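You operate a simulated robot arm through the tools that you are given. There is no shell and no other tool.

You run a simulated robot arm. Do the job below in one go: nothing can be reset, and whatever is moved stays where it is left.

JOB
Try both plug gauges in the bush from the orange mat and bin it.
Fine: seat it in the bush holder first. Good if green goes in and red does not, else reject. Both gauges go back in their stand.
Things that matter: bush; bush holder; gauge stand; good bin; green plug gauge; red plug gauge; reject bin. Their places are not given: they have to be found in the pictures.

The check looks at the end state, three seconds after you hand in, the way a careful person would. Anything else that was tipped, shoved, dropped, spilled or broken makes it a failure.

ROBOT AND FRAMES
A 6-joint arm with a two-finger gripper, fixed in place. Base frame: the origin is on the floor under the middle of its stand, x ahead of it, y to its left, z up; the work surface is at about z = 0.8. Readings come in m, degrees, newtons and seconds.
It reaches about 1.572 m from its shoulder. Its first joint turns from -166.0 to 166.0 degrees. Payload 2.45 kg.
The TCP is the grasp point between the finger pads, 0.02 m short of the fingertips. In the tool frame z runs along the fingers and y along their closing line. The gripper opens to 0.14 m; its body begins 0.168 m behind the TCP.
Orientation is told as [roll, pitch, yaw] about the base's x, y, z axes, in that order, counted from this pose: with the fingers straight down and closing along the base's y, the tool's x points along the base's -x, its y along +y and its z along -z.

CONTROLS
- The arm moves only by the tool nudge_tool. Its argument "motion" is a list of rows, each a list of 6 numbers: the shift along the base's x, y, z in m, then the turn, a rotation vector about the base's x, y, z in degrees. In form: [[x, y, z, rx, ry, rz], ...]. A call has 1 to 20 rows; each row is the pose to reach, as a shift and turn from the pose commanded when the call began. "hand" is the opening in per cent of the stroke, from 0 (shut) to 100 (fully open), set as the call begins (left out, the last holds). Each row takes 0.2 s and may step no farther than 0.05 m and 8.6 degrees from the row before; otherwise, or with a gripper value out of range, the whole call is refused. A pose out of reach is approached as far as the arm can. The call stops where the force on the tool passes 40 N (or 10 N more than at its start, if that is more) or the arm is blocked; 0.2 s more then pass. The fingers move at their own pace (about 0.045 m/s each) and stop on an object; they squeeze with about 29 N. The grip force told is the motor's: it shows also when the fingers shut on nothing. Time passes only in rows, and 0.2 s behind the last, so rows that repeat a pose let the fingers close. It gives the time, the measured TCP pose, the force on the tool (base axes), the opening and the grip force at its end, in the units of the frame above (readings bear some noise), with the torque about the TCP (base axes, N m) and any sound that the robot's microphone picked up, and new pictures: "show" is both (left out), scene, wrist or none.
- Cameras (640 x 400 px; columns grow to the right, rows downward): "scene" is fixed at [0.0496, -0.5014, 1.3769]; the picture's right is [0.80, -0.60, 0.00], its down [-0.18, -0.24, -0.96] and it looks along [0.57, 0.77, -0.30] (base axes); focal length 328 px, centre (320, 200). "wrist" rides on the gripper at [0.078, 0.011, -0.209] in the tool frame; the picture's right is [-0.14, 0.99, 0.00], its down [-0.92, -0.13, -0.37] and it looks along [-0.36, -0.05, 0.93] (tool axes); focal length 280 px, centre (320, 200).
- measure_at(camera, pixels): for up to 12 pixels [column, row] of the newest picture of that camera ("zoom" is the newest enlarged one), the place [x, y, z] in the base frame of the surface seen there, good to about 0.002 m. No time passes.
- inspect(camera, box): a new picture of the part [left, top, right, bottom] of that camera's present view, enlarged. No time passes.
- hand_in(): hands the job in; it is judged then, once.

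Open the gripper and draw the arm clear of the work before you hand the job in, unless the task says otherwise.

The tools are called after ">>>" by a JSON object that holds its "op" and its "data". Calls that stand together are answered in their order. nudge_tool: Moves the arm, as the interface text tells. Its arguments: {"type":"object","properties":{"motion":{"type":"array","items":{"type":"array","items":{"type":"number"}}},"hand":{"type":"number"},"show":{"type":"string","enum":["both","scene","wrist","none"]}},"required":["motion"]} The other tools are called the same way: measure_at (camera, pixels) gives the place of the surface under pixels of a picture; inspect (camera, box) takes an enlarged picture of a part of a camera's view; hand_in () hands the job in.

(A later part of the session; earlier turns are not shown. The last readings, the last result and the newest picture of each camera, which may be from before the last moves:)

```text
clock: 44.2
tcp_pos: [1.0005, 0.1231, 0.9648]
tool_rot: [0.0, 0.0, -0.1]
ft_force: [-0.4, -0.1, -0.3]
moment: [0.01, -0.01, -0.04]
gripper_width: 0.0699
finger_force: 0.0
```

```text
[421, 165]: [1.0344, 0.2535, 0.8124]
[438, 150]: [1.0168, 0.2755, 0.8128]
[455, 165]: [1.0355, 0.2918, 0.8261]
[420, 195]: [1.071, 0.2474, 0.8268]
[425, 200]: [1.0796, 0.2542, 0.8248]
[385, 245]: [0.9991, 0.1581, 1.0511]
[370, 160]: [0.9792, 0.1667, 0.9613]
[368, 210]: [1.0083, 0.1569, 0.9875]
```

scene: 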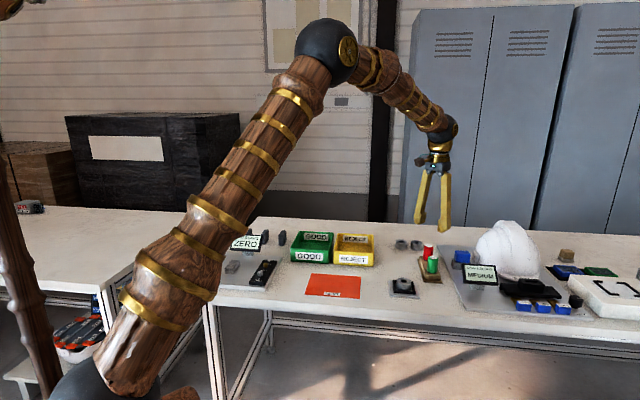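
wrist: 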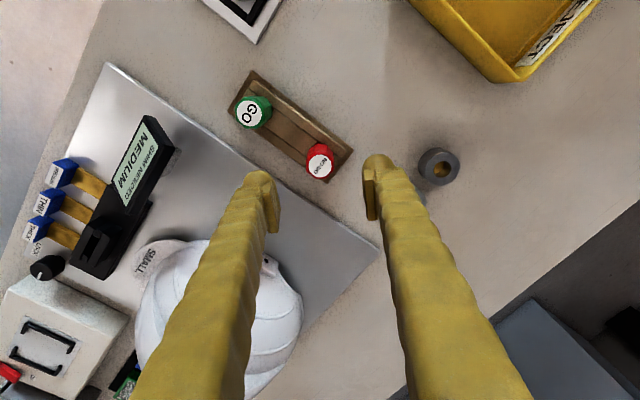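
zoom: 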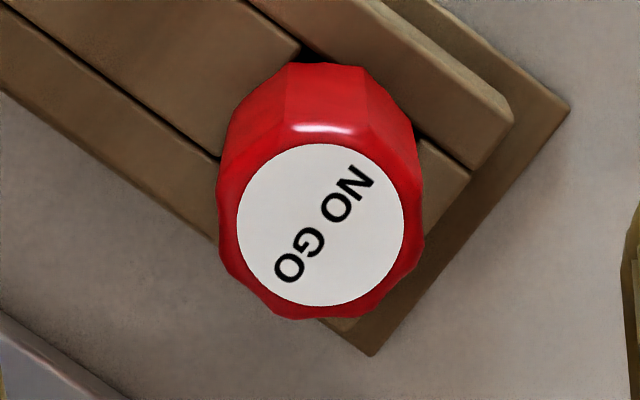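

Red centre ≈ (1.0006, 0.1245). I check how near the blue block's assembly is to where the left finger will go.

>>> {"op": "inspect", "data": {"camera": "scene", "box": [425, 235, 485, 285]}}

>>> {"op": "measure_at", "data": {"camera": "zoom", "pixels": [[195, 130], [250, 195], [345, 200], [340, 130], [175, 200], [190, 250], [225, 90], [330, 95], [185, 180], [60, 100], [90, 120]]}}

```text
8.00 times, centred on (455, 260) of scene
```

zoom: 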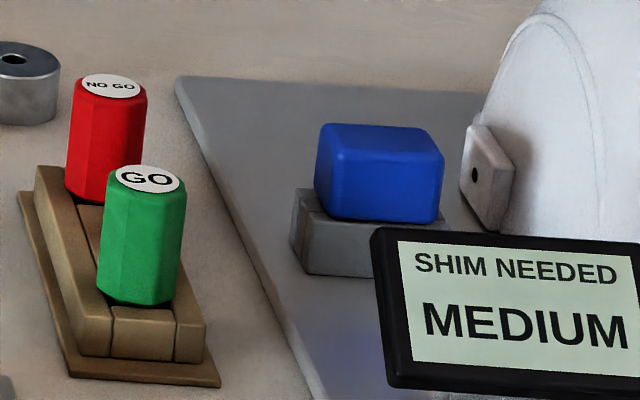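

```text
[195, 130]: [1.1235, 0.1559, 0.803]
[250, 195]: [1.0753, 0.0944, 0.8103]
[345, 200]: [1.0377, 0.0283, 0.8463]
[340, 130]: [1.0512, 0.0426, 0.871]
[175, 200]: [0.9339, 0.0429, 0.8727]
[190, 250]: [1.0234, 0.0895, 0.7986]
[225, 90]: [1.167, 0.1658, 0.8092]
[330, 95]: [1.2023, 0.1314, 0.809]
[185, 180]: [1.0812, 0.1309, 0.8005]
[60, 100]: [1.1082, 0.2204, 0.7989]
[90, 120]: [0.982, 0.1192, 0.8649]
```

The blue block lies about 3–4 cm clear. I narrow the hand to 5.6 cm and descend around the red handle.

>>> {"op": "nudge_tool", "data": {"motion": [[0.0004, -0.0004, -0.01, 0, 0, 0], [0.0004, -0.0004, -0.04, 0, 0, 0], [0.0004, -0.0004, -0.065, 0, 0, 0], [0.0004, -0.0004, -0.085, 0, 0, 0], [0.0004, -0.0004, -0.1, 0, 0, 0], [0.0004, -0.0004, -0.113, 0, 0, 0], [0.0004, -0.0004, -0.113, 0, 0, 0]], "hand": 40}}

>>> {"op": "inspect", "data": {"camera": "wrist", "box": [265, 130, 375, 240]}}

```text
clock: 45.8
tcp_pos: [1.0012, 0.1253, 0.8516]
tool_rot: [0.0, 0.0, 0.0]
ft_force: [0.4, -0.3, -0.8]
moment: [-0.03, 0.0, 0.0]
gripper_width: 0.0559
finger_force: 0.1
```

scene: 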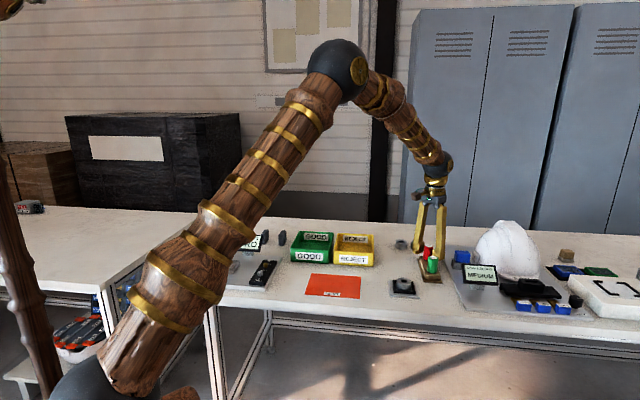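
wrist: 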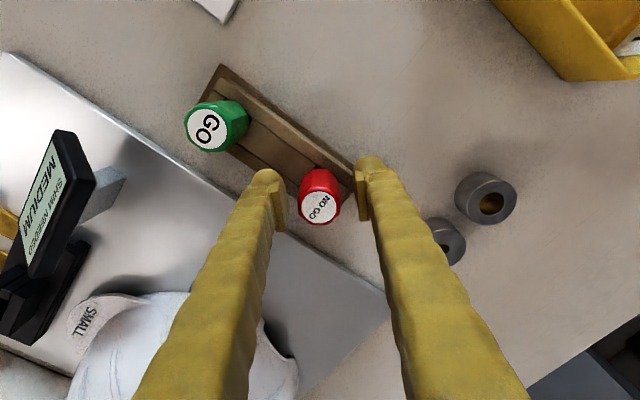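

```text
3.64 times, centred on (320, 185) of wrist
```

zoom: 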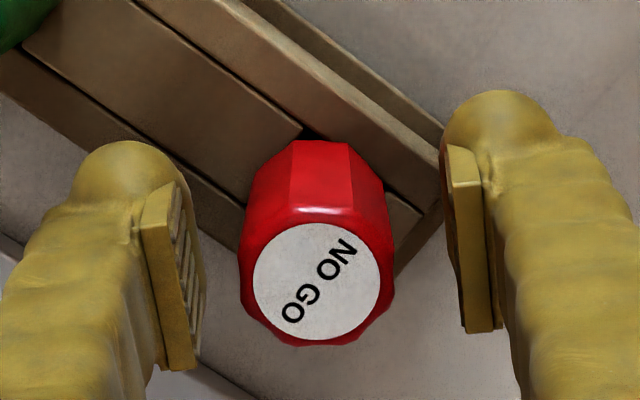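

The red handle is centred between the pads. I close and lift slowly.

>>> {"op": "nudge_tool", "data": {"motion": [[0, 0, 0, 0, 0, 0], [0, 0, 0, 0, 0, 0], [0, 0, 0, 0, 0, 0], [0, 0, 0, 0, 0, 0], [0, 0, 0, 0, 0, 0]], "hand": 0, "show": "none"}}

>>> {"op": "nudge_tool", "data": {"motion": [[0, 0, 0.002, 0, 0, 0], [0, 0, 0.006, 0, 0, 0], [0, 0, 0.012, 0, 0, 0], [0, 0, 0.02, 0, 0, 0], [0, 0, 0.03, 0, 0, 0], [0, 0, 0.045, 0, 0, 0], [0, 0, 0.065, 0, 0, 0], [0, 0, 0.08, 0, 0, 0], [0, 0, 0.08, 0, 0, 0]]}}

>>> {"op": "inspect", "data": {"camera": "scene", "box": [415, 225, 445, 265]}}

```text
clock: 47.0
tcp_pos: [1.0001, 0.1241, 0.8514]
tool_rot: [0.0, 0.0, -0.1]
ft_force: [0.0, -0.7, 0.7]
moment: [-0.04, 0.02, 0.03]
gripper_width: 0.0301
finger_force: 28.9
```

```text
clock: 49.0
tcp_pos: [1.0004, 0.1234, 0.9319]
tool_rot: [0.1, 0.1, 0.0]
ft_force: [-0.1, -0.2, -0.7]
moment: [0.01, -0.01, 0.01]
gripper_width: 0.03
finger_force: 28.4
```

scene: 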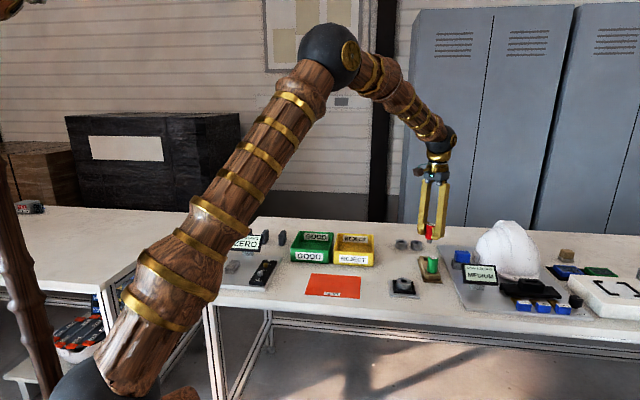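
wrist: 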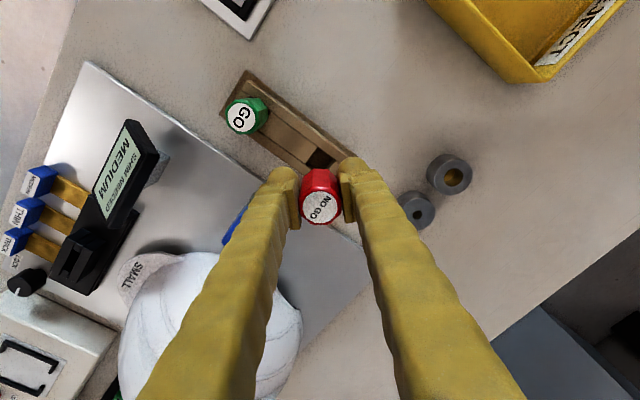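

```text
10.00 times, centred on (430, 245) of scene
```

zoom: 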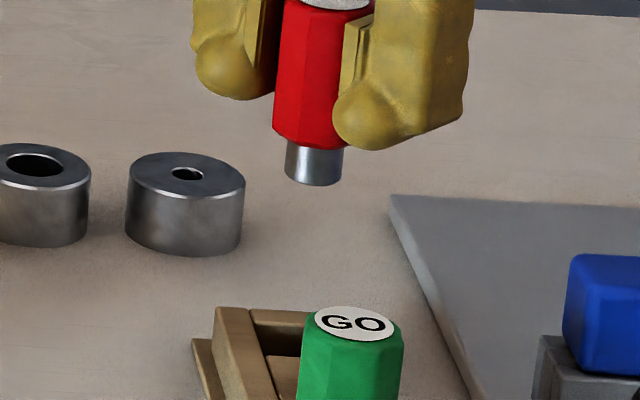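

The red pin is much fatter (~20 mm) than the green. I carry it over to near the bush and re-measure the bore before trying it.

>>> {"op": "nudge_tool", "data": {"motion": [[-0.02, -0.006, 0.003, 0, 0, 0], [-0.05, -0.017, 0.003, 0, 0, 0], [-0.08, -0.03, 0.003, 0, 0, 0], [-0.11, -0.042, 0.003, 0, 0, 0], [-0.135, -0.053, 0.003, 0, 0, 0], [-0.144, -0.057, 0, 0, 0, 0], [-0.144, -0.057, 0, 0, 0, 0]]}}

>>> {"op": "inspect", "data": {"camera": "wrist", "box": [265, 70, 365, 170]}}

```text
clock: 50.6
tcp_pos: [0.8575, 0.067, 0.9311]
tool_rot: [0.0, 0.0, -0.1]
ft_force: [-0.3, 0.3, -1.2]
moment: [-0.03, 0.01, -0.02]
gripper_width: 0.0299
finger_force: 28.8
```

scene: 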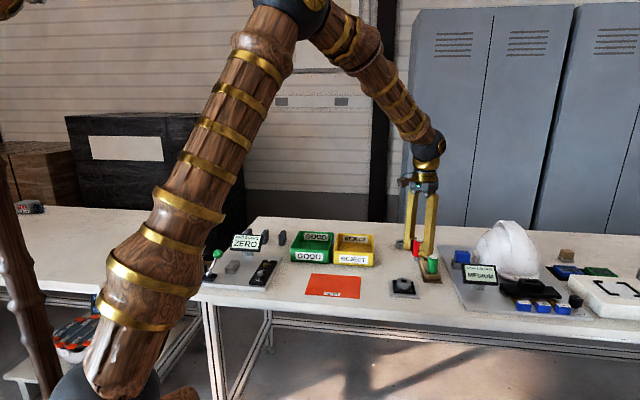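
wrist: 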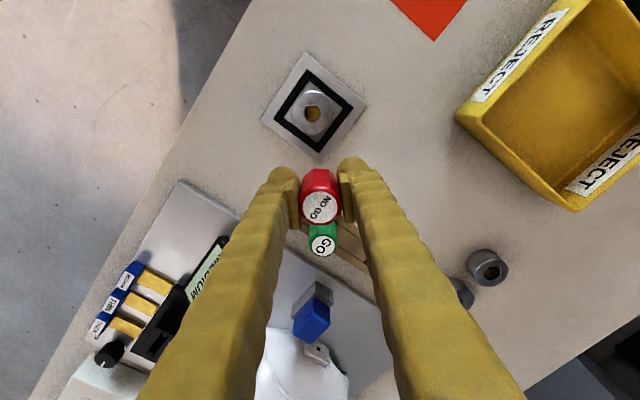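

```text
4.00 times, centred on (315, 120) of wrist
```

zoom: 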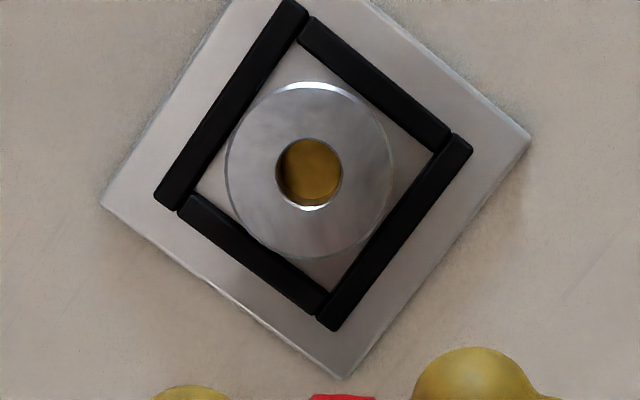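

The bush hasn't moved in the pocket (bore at ≈(312,113)). I bring the red gauge over the bore, pin tip about 5 mm above it.

>>> {"op": "nudge_tool", "data": {"motion": [[-0.02, 0, 0, 0, 0, 0], [-0.04, 0, 0, 0, 0, 0], [-0.0544, -0.0001, 0, 0, 0, 0], [-0.0544, -0.0001, -0.02, 0, 0, 0], [-0.0544, -0.0001, -0.04, 0, 0, 0], [-0.0544, -0.0001, -0.052, 0, 0, 0], [-0.0544, -0.0001, -0.052, 0, 0, 0]]}}

>>> {"op": "inspect", "data": {"camera": "scene", "box": [394, 265, 416, 282]}}

```text
clock: 52.2
tcp_pos: [0.8018, 0.0678, 0.8781]
tool_rot: [0.0, 0.0, 0.0]
ft_force: [0.1, 0.0, -0.6]
moment: [0.03, -0.02, -0.02]
gripper_width: 0.0299
finger_force: 28.8
```

scene: 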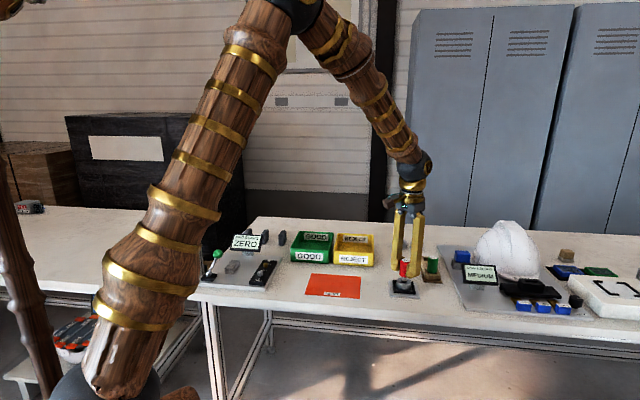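
wrist: 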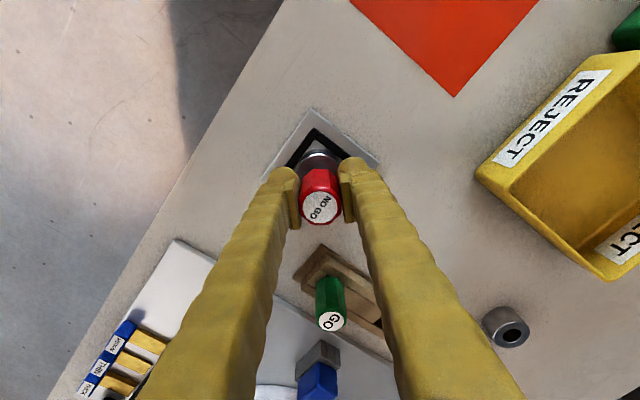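

```text
16.00 times, centred on (405, 274) of scene
```

zoom: 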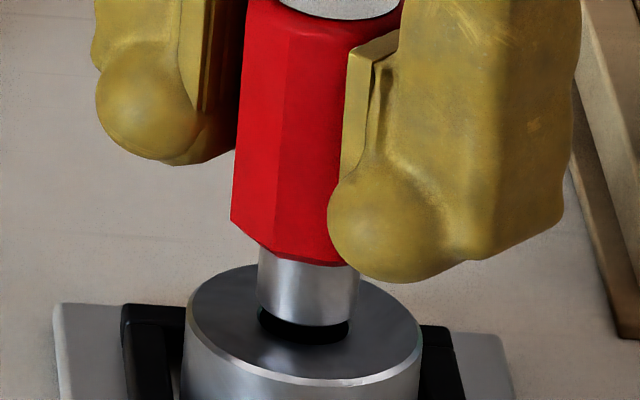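

The red pin is visibly wider than the bore. I lower it in 1 mm steps; the call will stop on contact force.

>>> {"op": "nudge_tool", "data": {"motion": [[0, 0, -0.002, 0, 0, 0], [0, 0, -0.003, 0, 0, 0], [0, 0, -0.004, 0, 0, 0], [0, 0, -0.005, 0, 0, 0], [0, 0, -0.006, 0, 0, 0], [0, 0, -0.007, 0, 0, 0]], "show": "scene"}}

>>> {"op": "inspect", "data": {"camera": "scene", "box": [394, 265, 416, 282]}}

```text
clock: 53.6
tcp_pos: [0.8028, 0.0658, 0.8721]
tool_rot: [0.0, -0.1, -0.1]
ft_force: [-1.9, 5.9, 26.1]
moment: [0.15, -0.08, -0.01]
gripper_width: 0.0302
finger_force: 28.9
```

scene: 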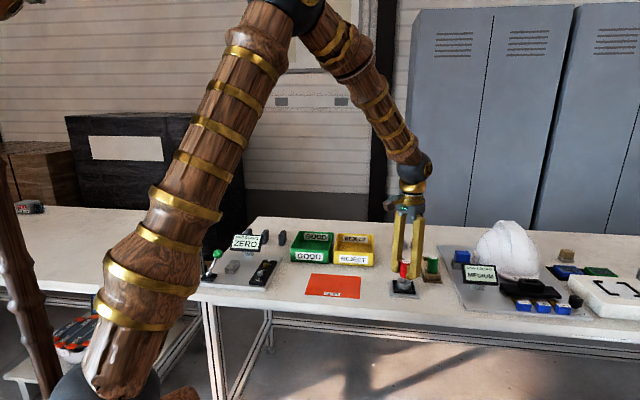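

```text
16.00 times, centred on (405, 274) of scene
```

zoom: 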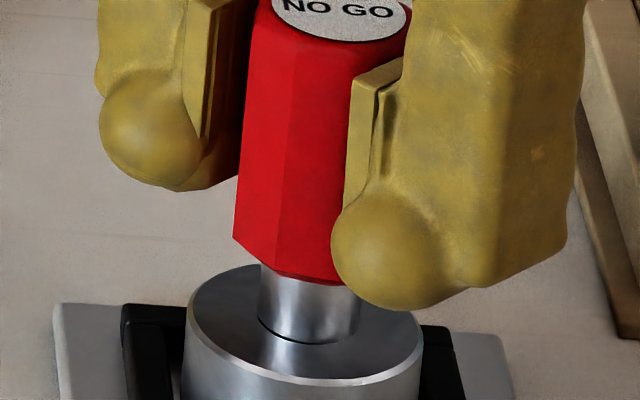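

The red stopped on the bush's face at TCP 0.872 with 26 N — about 13 mm short of seating, so it does not go in. The bush is good; I raise the red gauge and take it back above its socket.

>>> {"op": "nudge_tool", "data": {"motion": [[0, 0, 0.003, 0, 0, 0], [0, 0, 0.01, 0, 0, 0], [0, 0, 0.025, 0, 0, 0], [0, 0, 0.045, 0, 0, 0], [0, 0, 0.067, 0, 0, 0], [0.03, 0.0086, 0.067, 0, 0, 0], [0.065, 0.0187, 0.067, 0, 0, 0], [0.1, 0.0288, 0.067, 0, 0, 0], [0.135, 0.0388, 0.067, 0, 0, 0], [0.17, 0.0489, 0.067, 0, 0, 0], [0.1984, 0.0571, 0.067, 0, 0, 0], [0.1984, 0.0571, 0.067, 0, 0, 0]]}}

>>> {"op": "inspect", "data": {"camera": "wrist", "box": [265, 110, 375, 230]}}

>>> {"op": "inspect", "data": {"camera": "scene", "box": [385, 260, 425, 300]}}

>>> {"op": "inspect", "data": {"camera": "scene", "box": [410, 215, 455, 285]}}

```text
clock: 56.2
tcp_pos: [1.0, 0.1248, 0.9378]
tool_rot: [0.0, 0.0, 0.0]
ft_force: [0.7, -0.5, 0.2]
moment: [-0.02, -0.01, 0.0]
gripper_width: 0.0305
finger_force: 29.2
```

scene: 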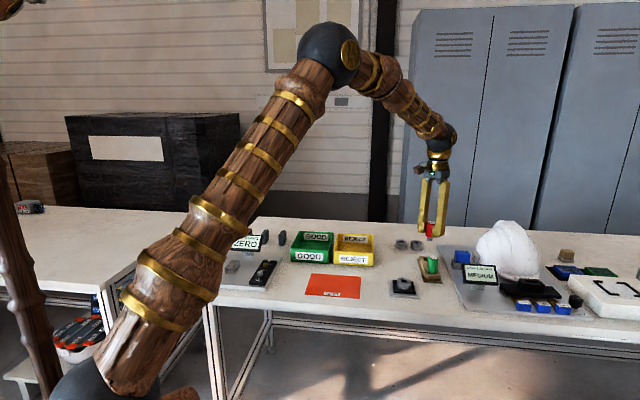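
wrist: 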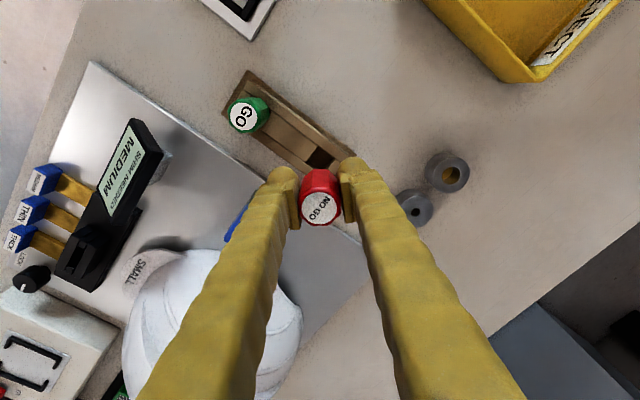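

```text
3.33 times, centred on (320, 170) of wrist
```

zoom: 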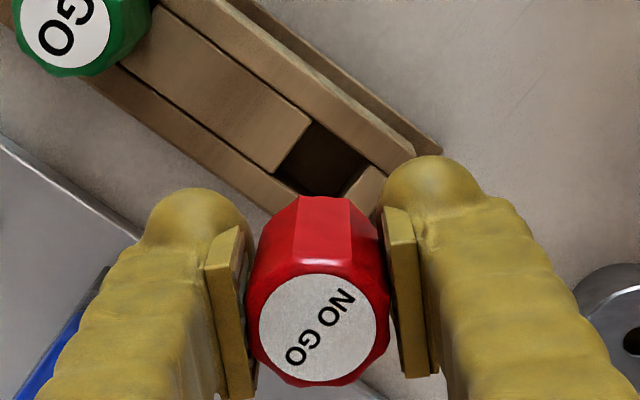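

```text
10.00 times, centred on (405, 280) of scene
```

zoom: 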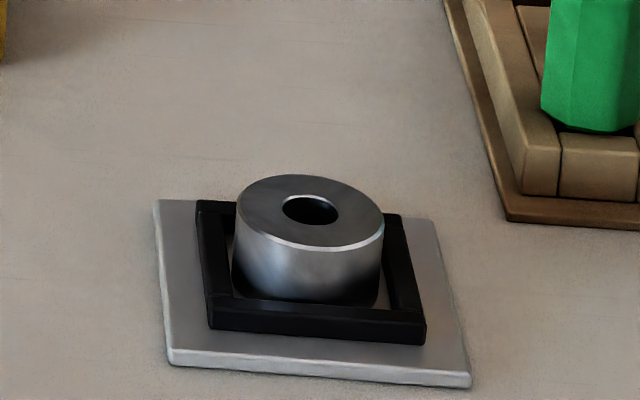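

```text
5.71 times, centred on (432, 250) of scene
```

zoom: 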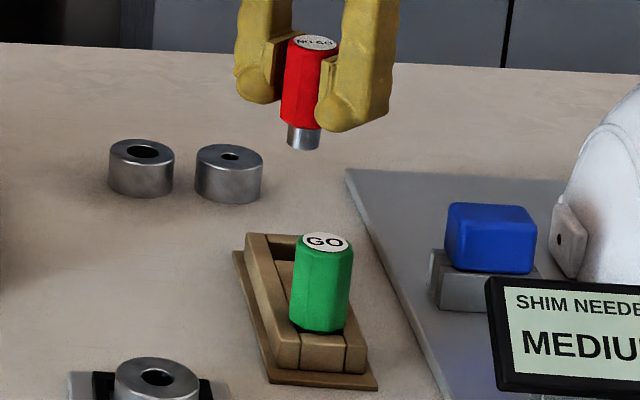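

Bush intact in the holder; green upright in the stand. I lower the red gauge back down the line it came out, slowly at the end.

>>> {"op": "nudge_tool", "data": {"motion": [[0, 0, -0.025, 0, 0, 0], [0, 0, -0.045, 0, 0, 0], [0, 0, -0.058, 0, 0, 0], [0, 0, -0.066, 0, 0, 0], [0, 0, -0.072, 0, 0, 0], [0, 0, -0.077, 0, 0, 0], [0, 0, -0.081, 0, 0, 0], [0, 0, -0.084, 0, 0, 0], [0, 0, -0.084, 0, 0, 0]]}}

>>> {"op": "inspect", "data": {"camera": "scene", "box": [410, 235, 450, 290]}}

```text
clock: 58.2
tcp_pos: [1.0013, 0.1233, 0.8552]
tool_rot: [0.0, 0.0, 0.0]
ft_force: [-0.2, 0.6, -0.4]
moment: [0.02, 0.0, 0.01]
gripper_width: 0.0301
finger_force: 29.7
```

scene: 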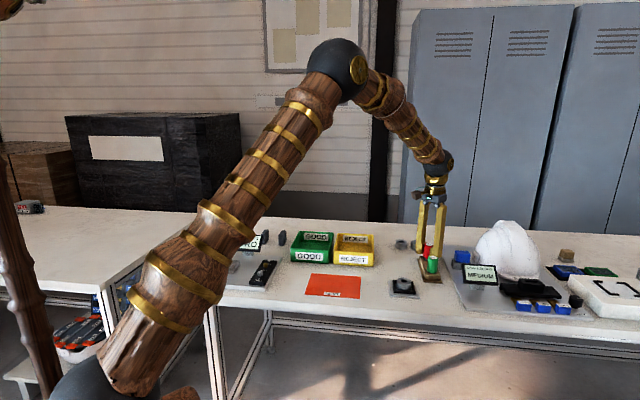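
wrist: 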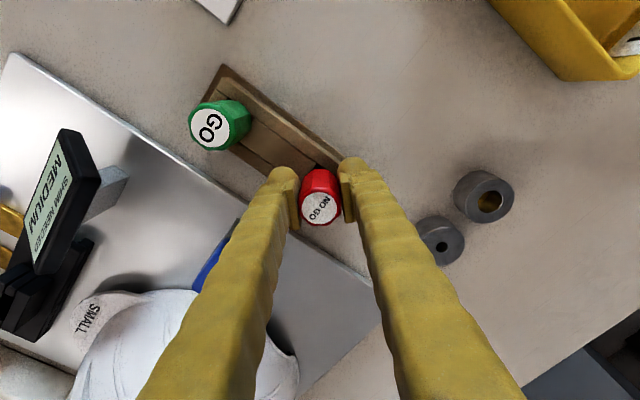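

```text
7.27 times, centred on (430, 262) of scene
```

zoom: 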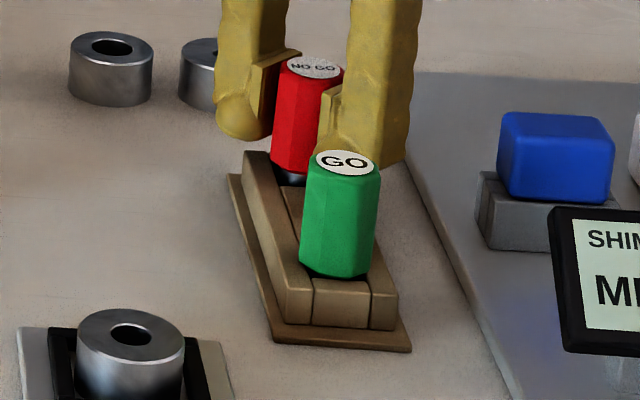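

The red pin is entering its socket with no force, some millimetres to go. I lower further in small steps until it touches.

>>> {"op": "nudge_tool", "data": {"motion": [[0, 0, -0.001, 0, 0, 0], [0, 0, -0.002, 0, 0, 0], [0, 0, -0.003, 0, 0, 0], [0, 0, -0.004, 0, 0, 0], [0, 0, -0.005, 0, 0, 0], [0, 0, -0.005, 0, 0, 0]], "show": "none"}}

>>> {"op": "inspect", "data": {"camera": "scene", "box": [415, 240, 440, 270]}}

```text
clock: 59.6
tcp_pos: [1.0004, 0.124, 0.8509]
tool_rot: [0.0, 0.0, 0.0]
ft_force: [0.5, -0.2, -0.5]
moment: [0.02, -0.03, 0.01]
gripper_width: 0.0302
finger_force: 28.7
```

```text
13.33 times, centred on (428, 255) of scene
```

zoom: 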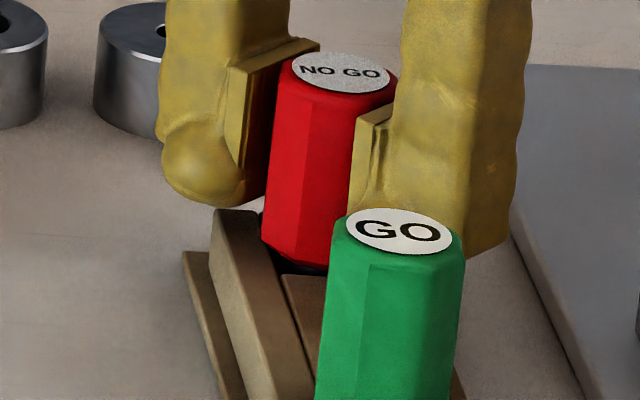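

Still no contact. I lower up to 3 mm more in half-millimetre steps.

>>> {"op": "nudge_tool", "data": {"motion": [[0, 0, -0.0005, 0, 0, 0], [0, 0, -0.001, 0, 0, 0], [0, 0, -0.0015, 0, 0, 0], [0, 0, -0.002, 0, 0, 0], [0, 0, -0.002, 0, 0, 0]], "show": "none"}}

```text
clock: 60.8
tcp_pos: [1.0003, 0.1254, 0.8491]
tool_rot: [0.0, 0.0, 0.0]
ft_force: [-1.7, -2.7, 10.7]
moment: [-0.21, -0.03, -0.01]
gripper_width: 0.0303
finger_force: 29.0
```

Light contact (10.7 N) — it is seated. I open the hand and check.

>>> {"op": "nudge_tool", "data": {"motion": [[0, 0, 0.0003, 0, 0, 0], [0, 0, 0.0003, 0, 0, 0], [0, 0, 0.0003, 0, 0, 0], [0, 0, 0.0003, 0, 0, 0]], "hand": 40}}

>>> {"op": "inspect", "data": {"camera": "scene", "box": [410, 235, 450, 290]}}

>>> {"op": "inspect", "data": {"camera": "wrist", "box": [265, 130, 375, 240]}}

```text
clock: 61.8
tcp_pos: [1.0017, 0.1243, 0.8487]
tool_rot: [0.0, -0.1, 0.0]
ft_force: [-0.3, -0.5, 0.3]
moment: [-0.02, -0.01, -0.01]
gripper_width: 0.0556
finger_force: 0.0
```

scene: 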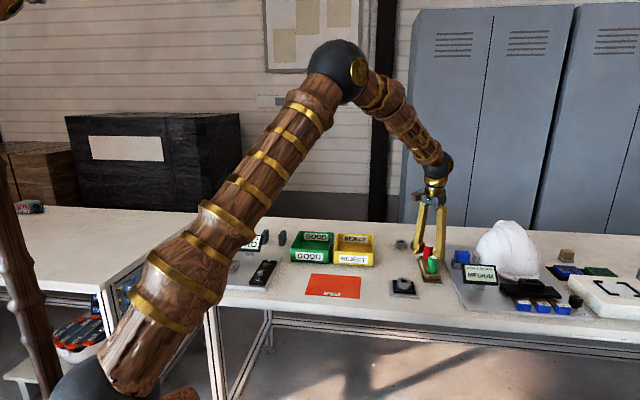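
wrist: 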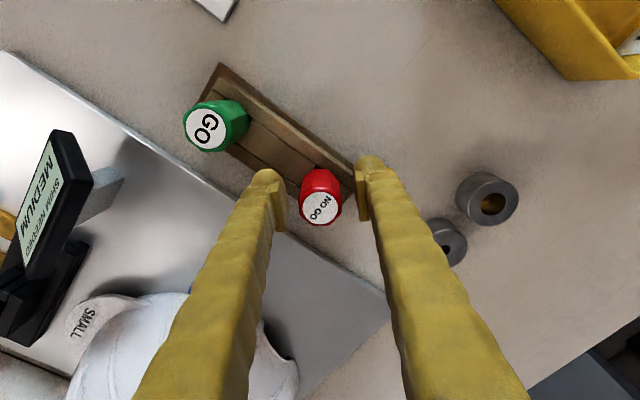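

```text
7.27 times, centred on (430, 262) of scene
```

zoom: 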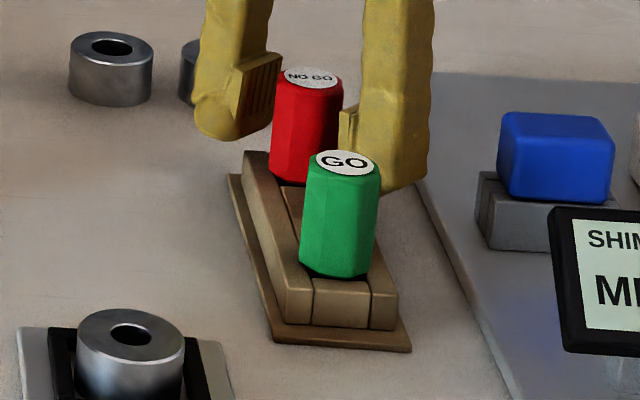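

```text
3.64 times, centred on (320, 185) of wrist
```

zoom: 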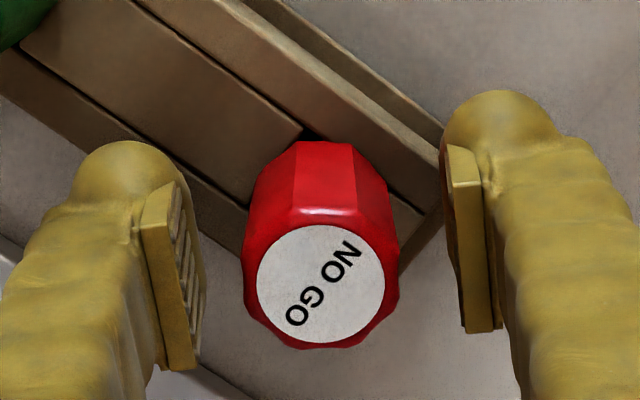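

Both gauges are back and upright in the stand. I rise straight up, then go back over the bush with the hand at 8 cm.

>>> {"op": "nudge_tool", "data": {"motion": [[0, 0, 0.02, 0, 0, 0], [0, 0, 0.06, 0, 0, 0], [0, 0, 0.1, 0, 0, 0], [-0.01, -0.003, 0.115, 0, 0, 0], [-0.045, -0.013, 0.115, 0, 0, 0], [-0.08, -0.023, 0.115, 0, 0, 0], [-0.12, -0.0345, 0.115, 0, 0, 0], [-0.16, -0.046, 0.115, 0, 0, 0], [-0.19, -0.0547, 0.115, 0, 0, 0], [-0.1984, -0.0571, 0.095, 0, 0, 0], [-0.1984, -0.0571, 0.085, 0, 0, 0], [-0.1984, -0.0571, 0.085, 0, 0, 0]], "hand": 50}}

>>> {"op": "inspect", "data": {"camera": "wrist", "box": [275, 120, 365, 210]}}

>>> {"op": "inspect", "data": {"camera": "scene", "box": [385, 235, 455, 300]}}

```text
clock: 64.4
tcp_pos: [0.801, 0.0676, 0.9316]
tool_rot: [0.0, 0.0, -0.1]
ft_force: [0.3, -0.3, -0.2]
moment: [-0.01, -0.01, 0.0]
gripper_width: 0.0702
finger_force: 0.1
```

scene: 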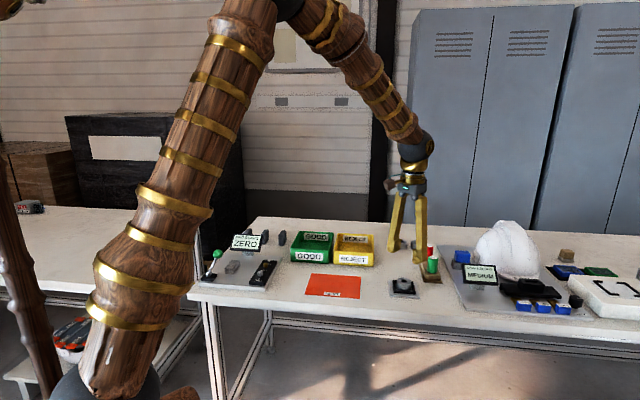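
wrist: 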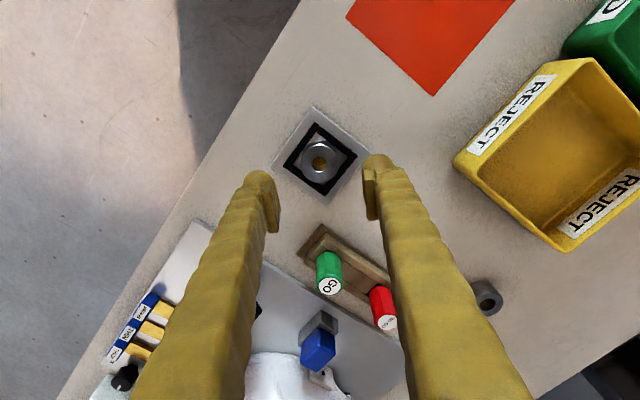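

```text
4.44 times, centred on (320, 165) of wrist
```

zoom: 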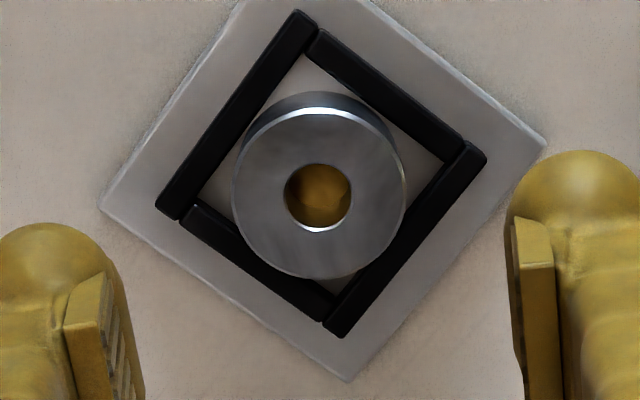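

```text
6.15 times, centred on (420, 268) of scene
```

zoom: 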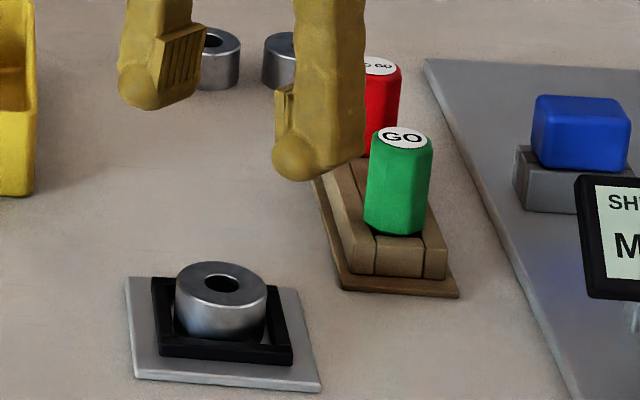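

The bush sits centred under the hand. I descend to the same height at which I released it (fingertips just above the rails), watching the force.

>>> {"op": "nudge_tool", "data": {"motion": [[0, 0, -0.03, 0, 0, 0], [0, 0, -0.06, 0, 0, 0], [0, 0, -0.08, 0, 0, 0], [0, 0, -0.092, 0, 0, 0], [0, 0, -0.097, 0, 0, 0], [0, 0, -0.0993, 0, 0, 0], [0, 0, -0.0993, 0, 0, 0]], "hand": 50}}

>>> {"op": "inspect", "data": {"camera": "wrist", "box": [265, 130, 375, 240]}}

>>> {"op": "inspect", "data": {"camera": "scene", "box": [385, 262, 425, 297]}}

```text
clock: 66.0
tcp_pos: [0.8024, 0.0673, 0.8346]
tool_rot: [0.1, -0.1, 0.0]
ft_force: [0.4, 0.9, 0.3]
moment: [-0.01, 0.01, -0.01]
gripper_width: 0.0701
finger_force: 0.0
```

scene: 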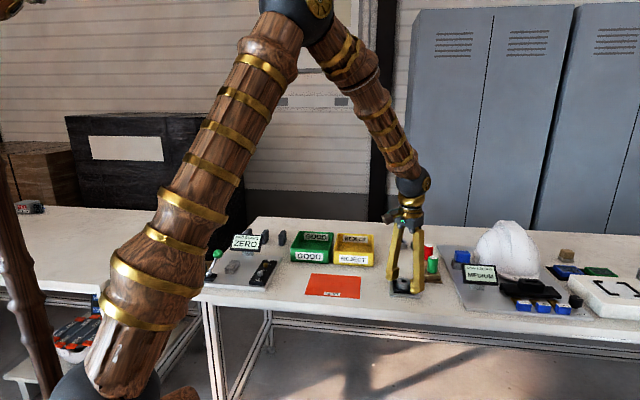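
wrist: 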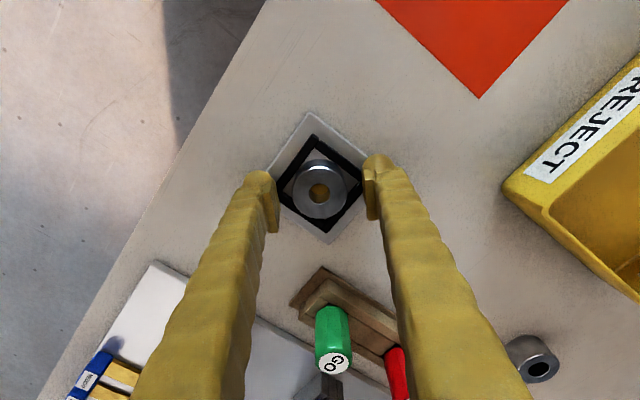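

```text
3.64 times, centred on (320, 185) of wrist
```

zoom: 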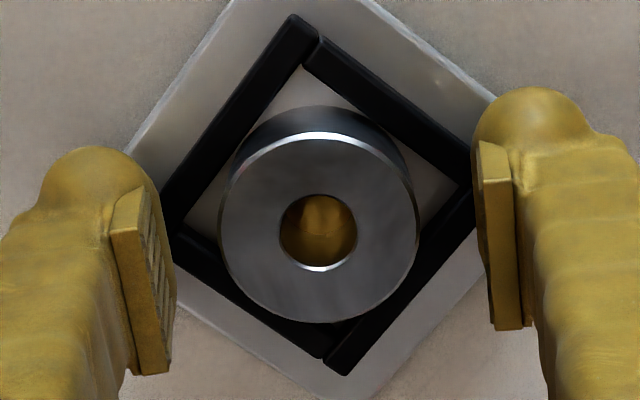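

```text
11.43 times, centred on (405, 280) of scene
```

zoom: 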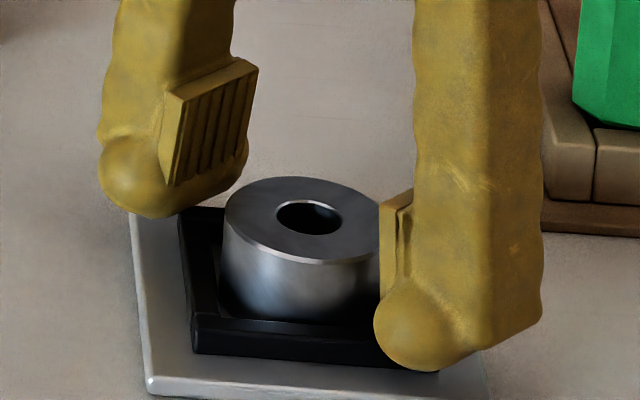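

No contact. I measure where the pad's lower edge really is relative to the bush top before closing.

>>> {"op": "measure_at", "data": {"camera": "zoom", "pixels": [[185, 105], [180, 180], [190, 180], [215, 165], [240, 145], [245, 70], [205, 195], [150, 215], [250, 190], [300, 185], [225, 210], [410, 365]]}}

```text
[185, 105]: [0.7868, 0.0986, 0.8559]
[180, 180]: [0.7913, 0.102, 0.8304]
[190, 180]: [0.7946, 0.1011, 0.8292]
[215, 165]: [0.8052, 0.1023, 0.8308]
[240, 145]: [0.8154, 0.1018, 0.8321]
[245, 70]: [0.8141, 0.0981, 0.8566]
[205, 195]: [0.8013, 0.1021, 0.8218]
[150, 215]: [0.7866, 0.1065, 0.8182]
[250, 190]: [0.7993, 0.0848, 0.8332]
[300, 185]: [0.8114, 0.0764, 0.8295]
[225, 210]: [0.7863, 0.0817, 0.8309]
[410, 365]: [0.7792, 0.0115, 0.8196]
```

The pad's lower edge is only ≈5 mm below the TCP, so I need to get a bit lower. I check the underside profile of the fingertips to see how much room there is over the rails.

>>> {"op": "inspect", "data": {"camera": "scene", "box": [405, 270, 425, 287]}}

>>> {"op": "measure_at", "data": {"camera": "zoom", "pixels": [[150, 290], [200, 320], [250, 315], [300, 300], [350, 285], [400, 265], [430, 250], [200, 335], [260, 328], [330, 305], [390, 283], [100, 180]]}}

```text
16.00 times, centred on (415, 278) of scene
```

zoom: 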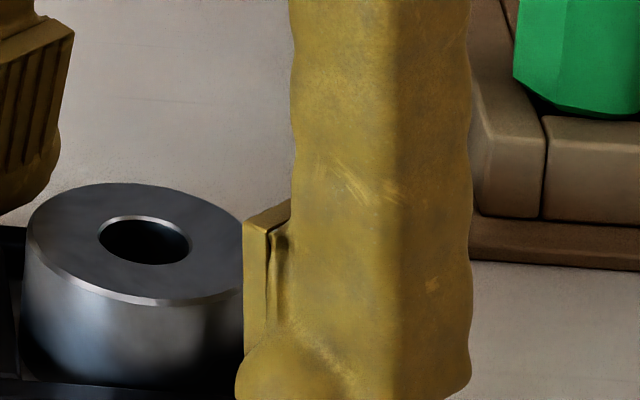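

```text
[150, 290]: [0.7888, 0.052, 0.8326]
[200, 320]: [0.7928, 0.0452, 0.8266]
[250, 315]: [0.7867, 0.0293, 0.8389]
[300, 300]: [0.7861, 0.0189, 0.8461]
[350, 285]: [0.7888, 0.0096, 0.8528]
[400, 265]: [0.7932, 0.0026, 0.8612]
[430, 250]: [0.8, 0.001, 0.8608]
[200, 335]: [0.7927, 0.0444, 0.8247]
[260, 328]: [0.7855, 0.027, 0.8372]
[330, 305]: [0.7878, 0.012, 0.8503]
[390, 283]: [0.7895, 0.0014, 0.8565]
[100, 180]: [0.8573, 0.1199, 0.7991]
```

>>> {"op": "inspect", "data": {"camera": "scene", "box": [395, 277, 435, 302]}}

>>> {"op": "measure_at", "data": {"camera": "zoom", "pixels": [[240, 190], [270, 205], [300, 210], [320, 205], [350, 192], [380, 180], [410, 168], [440, 160], [290, 215], [340, 202], [400, 178], [455, 155]]}}

```text
16.00 times, centred on (415, 290) of scene
```

zoom: 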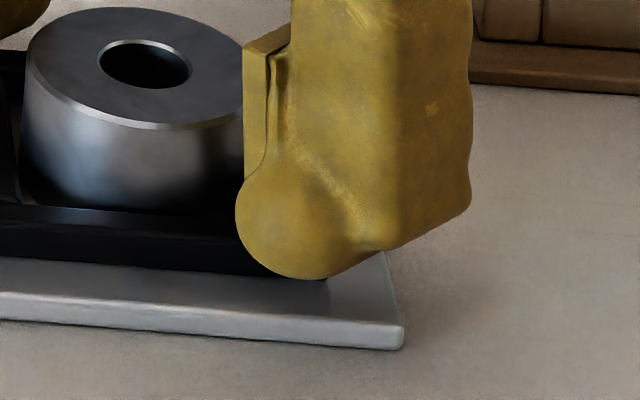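

```text
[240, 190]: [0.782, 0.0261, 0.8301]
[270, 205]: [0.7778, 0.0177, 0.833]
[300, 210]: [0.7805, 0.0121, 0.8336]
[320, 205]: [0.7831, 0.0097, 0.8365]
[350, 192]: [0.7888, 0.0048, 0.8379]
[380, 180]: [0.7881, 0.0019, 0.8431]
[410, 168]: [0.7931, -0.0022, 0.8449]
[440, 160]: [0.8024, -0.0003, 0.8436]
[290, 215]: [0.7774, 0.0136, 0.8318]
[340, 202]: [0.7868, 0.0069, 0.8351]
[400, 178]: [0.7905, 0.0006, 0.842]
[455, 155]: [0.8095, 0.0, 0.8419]
```

>>> {"op": "measure_at", "data": {"camera": "zoom", "pixels": [[260, 260], [285, 274], [310, 274], [335, 265], [360, 250], [385, 243], [410, 234], [440, 220], [460, 208], [270, 240], [250, 230], [345, 235]]}}

```text
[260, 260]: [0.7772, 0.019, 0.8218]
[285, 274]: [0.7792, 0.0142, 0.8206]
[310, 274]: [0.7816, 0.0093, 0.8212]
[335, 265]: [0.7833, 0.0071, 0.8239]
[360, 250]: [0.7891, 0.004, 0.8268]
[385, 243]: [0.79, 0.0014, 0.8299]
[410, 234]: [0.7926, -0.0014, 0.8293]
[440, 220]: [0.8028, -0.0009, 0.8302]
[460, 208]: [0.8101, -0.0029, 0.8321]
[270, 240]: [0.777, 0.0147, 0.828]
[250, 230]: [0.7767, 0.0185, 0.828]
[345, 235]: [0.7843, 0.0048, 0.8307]
```

The fingertip's underside is rounded. I narrow the hand to ≈5 cm around the bush and feel for where the tips actually meet the rails, in half-millimetre steps.

>>> {"op": "nudge_tool", "data": {"motion": [[0, 0, 0, 0, 0, 0], [0, 0, 0, 0, 0, 0], [0, 0, -0.0005, 0, 0, 0], [0, 0, -0.001, 0, 0, 0], [0, 0, -0.001, 0, 0, 0]], "hand": 36, "show": "none"}}

```text
clock: 67.2
tcp_pos: [0.8035, 0.0672, 0.834]
tool_rot: [0.0, 0.0, -0.1]
ft_force: [1.7, 8.3, 15.4]
moment: [0.1, -0.03, -0.01]
gripper_width: 0.0512
finger_force: 0.3
```

The tips touch the rails here (15 N). I back off half a millimetre and close on the bush at this height.

>>> {"op": "nudge_tool", "data": {"motion": [[0, 0, 0.0005, 0, 0, 0], [0, 0, 0.0005, 0, 0, 0], [0, 0, 0.0005, 0, 0, 0], [0, 0, 0.0005, 0, 0, 0]], "hand": 0, "show": "wrist"}}

>>> {"op": "inspect", "data": {"camera": "scene", "box": [385, 262, 425, 297]}}

```text
clock: 68.2
tcp_pos: [0.8026, 0.0671, 0.8342]
tool_rot: [0.0, 0.0, 0.0]
ft_force: [-1.4, 0.1, 16.0]
moment: [0.09, -0.01, 0.03]
gripper_width: 0.0421
finger_force: 29.2
```

wrist: 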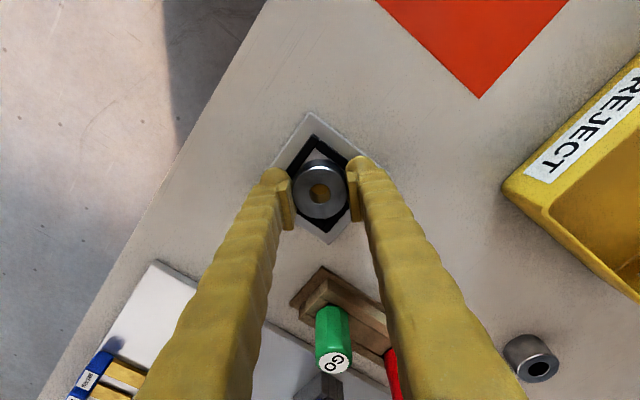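

```text
11.43 times, centred on (405, 280) of scene
```

zoom: 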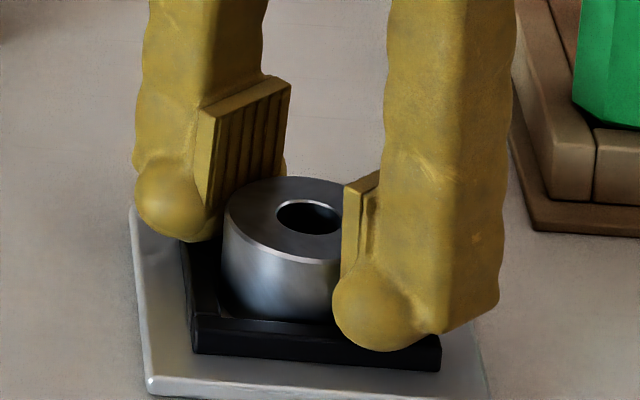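

Width 42.1 mm, gripping near the top edge. I lift very slowly by 3 mm and check whether it follows.

>>> {"op": "nudge_tool", "data": {"motion": [[0, 0, 0.0005, 0, 0, 0], [0, 0, 0.001, 0, 0, 0], [0, 0, 0.0015, 0, 0, 0], [0, 0, 0.002, 0, 0, 0], [0, 0, 0.0025, 0, 0, 0], [0, 0, 0.003, 0, 0, 0], [0, 0, 0.003, 0, 0, 0]], "show": "scene"}}

>>> {"op": "inspect", "data": {"camera": "scene", "box": [385, 262, 425, 297]}}

```text
clock: 69.8
tcp_pos: [0.8018, 0.0671, 0.8366]
tool_rot: [0.0, 0.0, 0.1]
ft_force: [-0.3, 0.2, -1.1]
moment: [-0.02, -0.01, 0.0]
gripper_width: 0.0424
finger_force: 29.4
```

scene: 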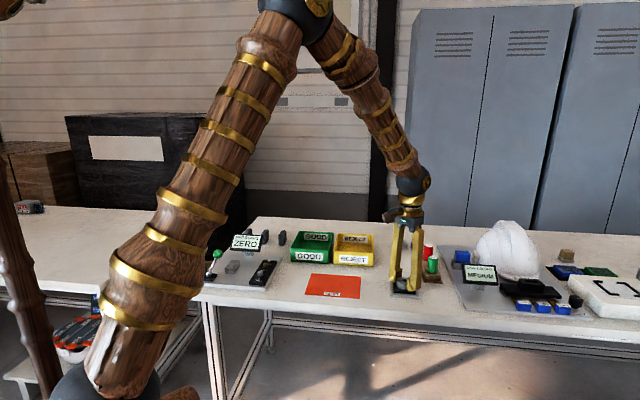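

```text
11.43 times, centred on (405, 280) of scene
```

zoom: 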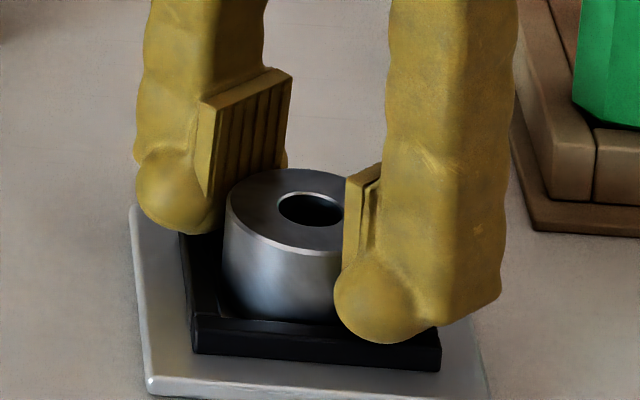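

The bush followed (its top rose ≈2.3 mm). I keep lifting slowly until its bottom clears the rails, then check again.

>>> {"op": "nudge_tool", "data": {"motion": [[0, 0, 0.001, 0, 0, 0], [0, 0, 0.002, 0, 0, 0], [0, 0, 0.0035, 0, 0, 0], [0, 0, 0.005, 0, 0, 0], [0, 0, 0.0065, 0, 0, 0], [0, 0, 0.008, 0, 0, 0], [0, 0, 0.01, 0, 0, 0], [0, 0, 0.012, 0, 0, 0], [0, 0, 0.014, 0, 0, 0], [0, 0, 0.014, 0, 0, 0]]}}

>>> {"op": "inspect", "data": {"camera": "scene", "box": [385, 262, 425, 297]}}

>>> {"op": "inspect", "data": {"camera": "wrist", "box": [265, 130, 375, 240]}}

```text
clock: 72.0
tcp_pos: [0.8021, 0.0671, 0.8516]
tool_rot: [-0.1, -0.1, 0.1]
ft_force: [0.0, 0.2, -1.3]
moment: [0.02, 0.01, -0.04]
gripper_width: 0.0425
finger_force: 29.1
```

scene: 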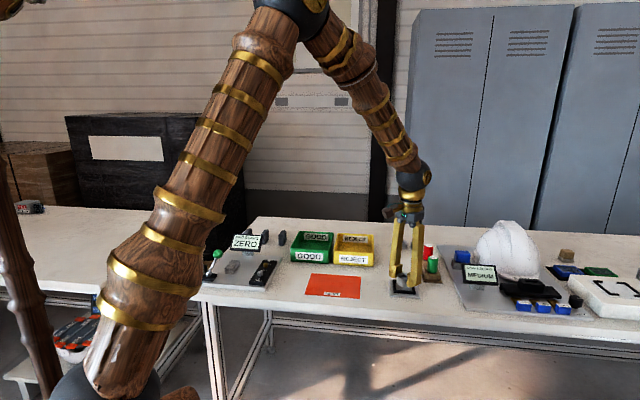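
wrist: 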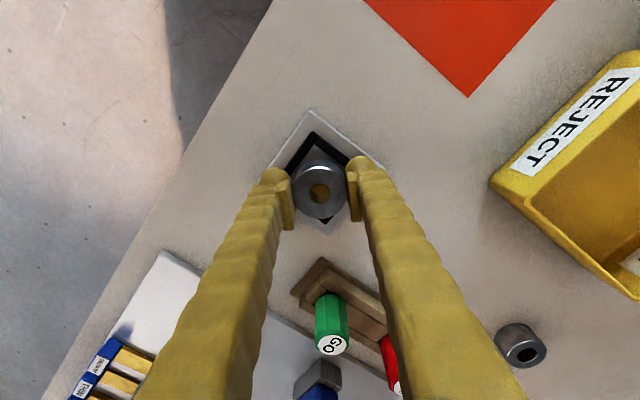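

```text
11.43 times, centred on (405, 280) of scene
```

zoom: 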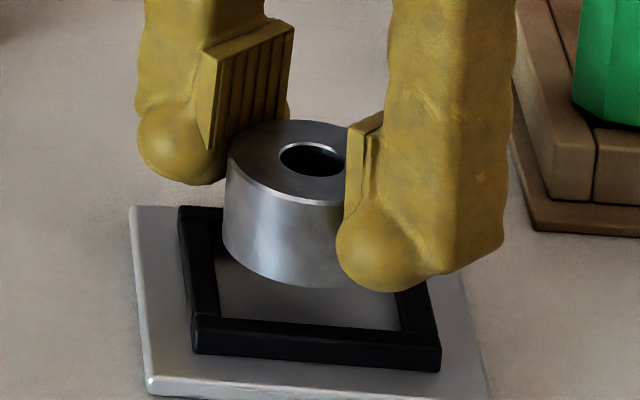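

```text
3.64 times, centred on (320, 185) of wrist
```

zoom: 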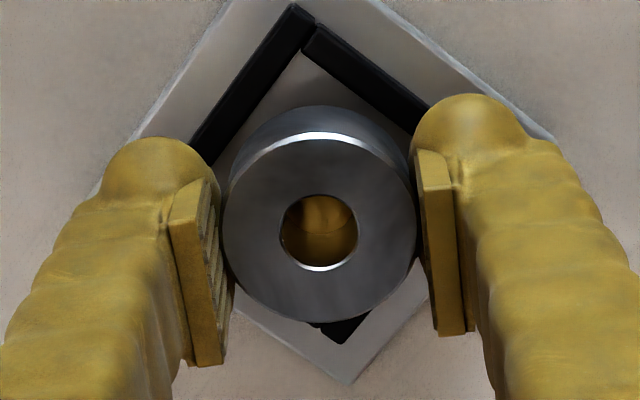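

It is held level with its bottom above the rails. For a safer carry I'll set it on the bare bench beside the holder and re-grip it lower; I measure the free area between holder and mat.

>>> {"op": "measure_at", "data": {"camera": "wrist", "pixels": [[468, 97], [362, 2], [555, 2], [380, 90], [400, 130], [490, 185], [530, 130], [340, 60], [310, 110], [384, 168]]}}

>>> {"op": "measure_at", "data": {"camera": "scene", "pixels": [[311, 274], [361, 277], [359, 298], [304, 294], [291, 262], [330, 262], [333, 235], [292, 235], [312, 248], [308, 233]]}}

```text
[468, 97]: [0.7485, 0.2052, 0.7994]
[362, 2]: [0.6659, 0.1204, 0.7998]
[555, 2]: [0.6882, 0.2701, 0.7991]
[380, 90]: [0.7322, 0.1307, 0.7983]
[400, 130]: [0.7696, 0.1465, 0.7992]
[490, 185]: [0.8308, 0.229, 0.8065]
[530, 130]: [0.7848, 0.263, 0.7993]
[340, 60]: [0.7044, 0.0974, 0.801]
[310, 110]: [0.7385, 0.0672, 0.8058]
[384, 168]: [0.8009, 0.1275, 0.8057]
```

```text
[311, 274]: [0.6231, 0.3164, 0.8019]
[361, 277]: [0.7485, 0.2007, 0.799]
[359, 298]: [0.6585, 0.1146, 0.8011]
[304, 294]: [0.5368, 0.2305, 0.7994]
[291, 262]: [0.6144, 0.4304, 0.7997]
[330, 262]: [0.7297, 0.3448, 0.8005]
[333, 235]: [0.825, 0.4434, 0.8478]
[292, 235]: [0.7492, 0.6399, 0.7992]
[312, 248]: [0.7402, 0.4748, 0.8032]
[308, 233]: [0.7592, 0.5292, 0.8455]
```

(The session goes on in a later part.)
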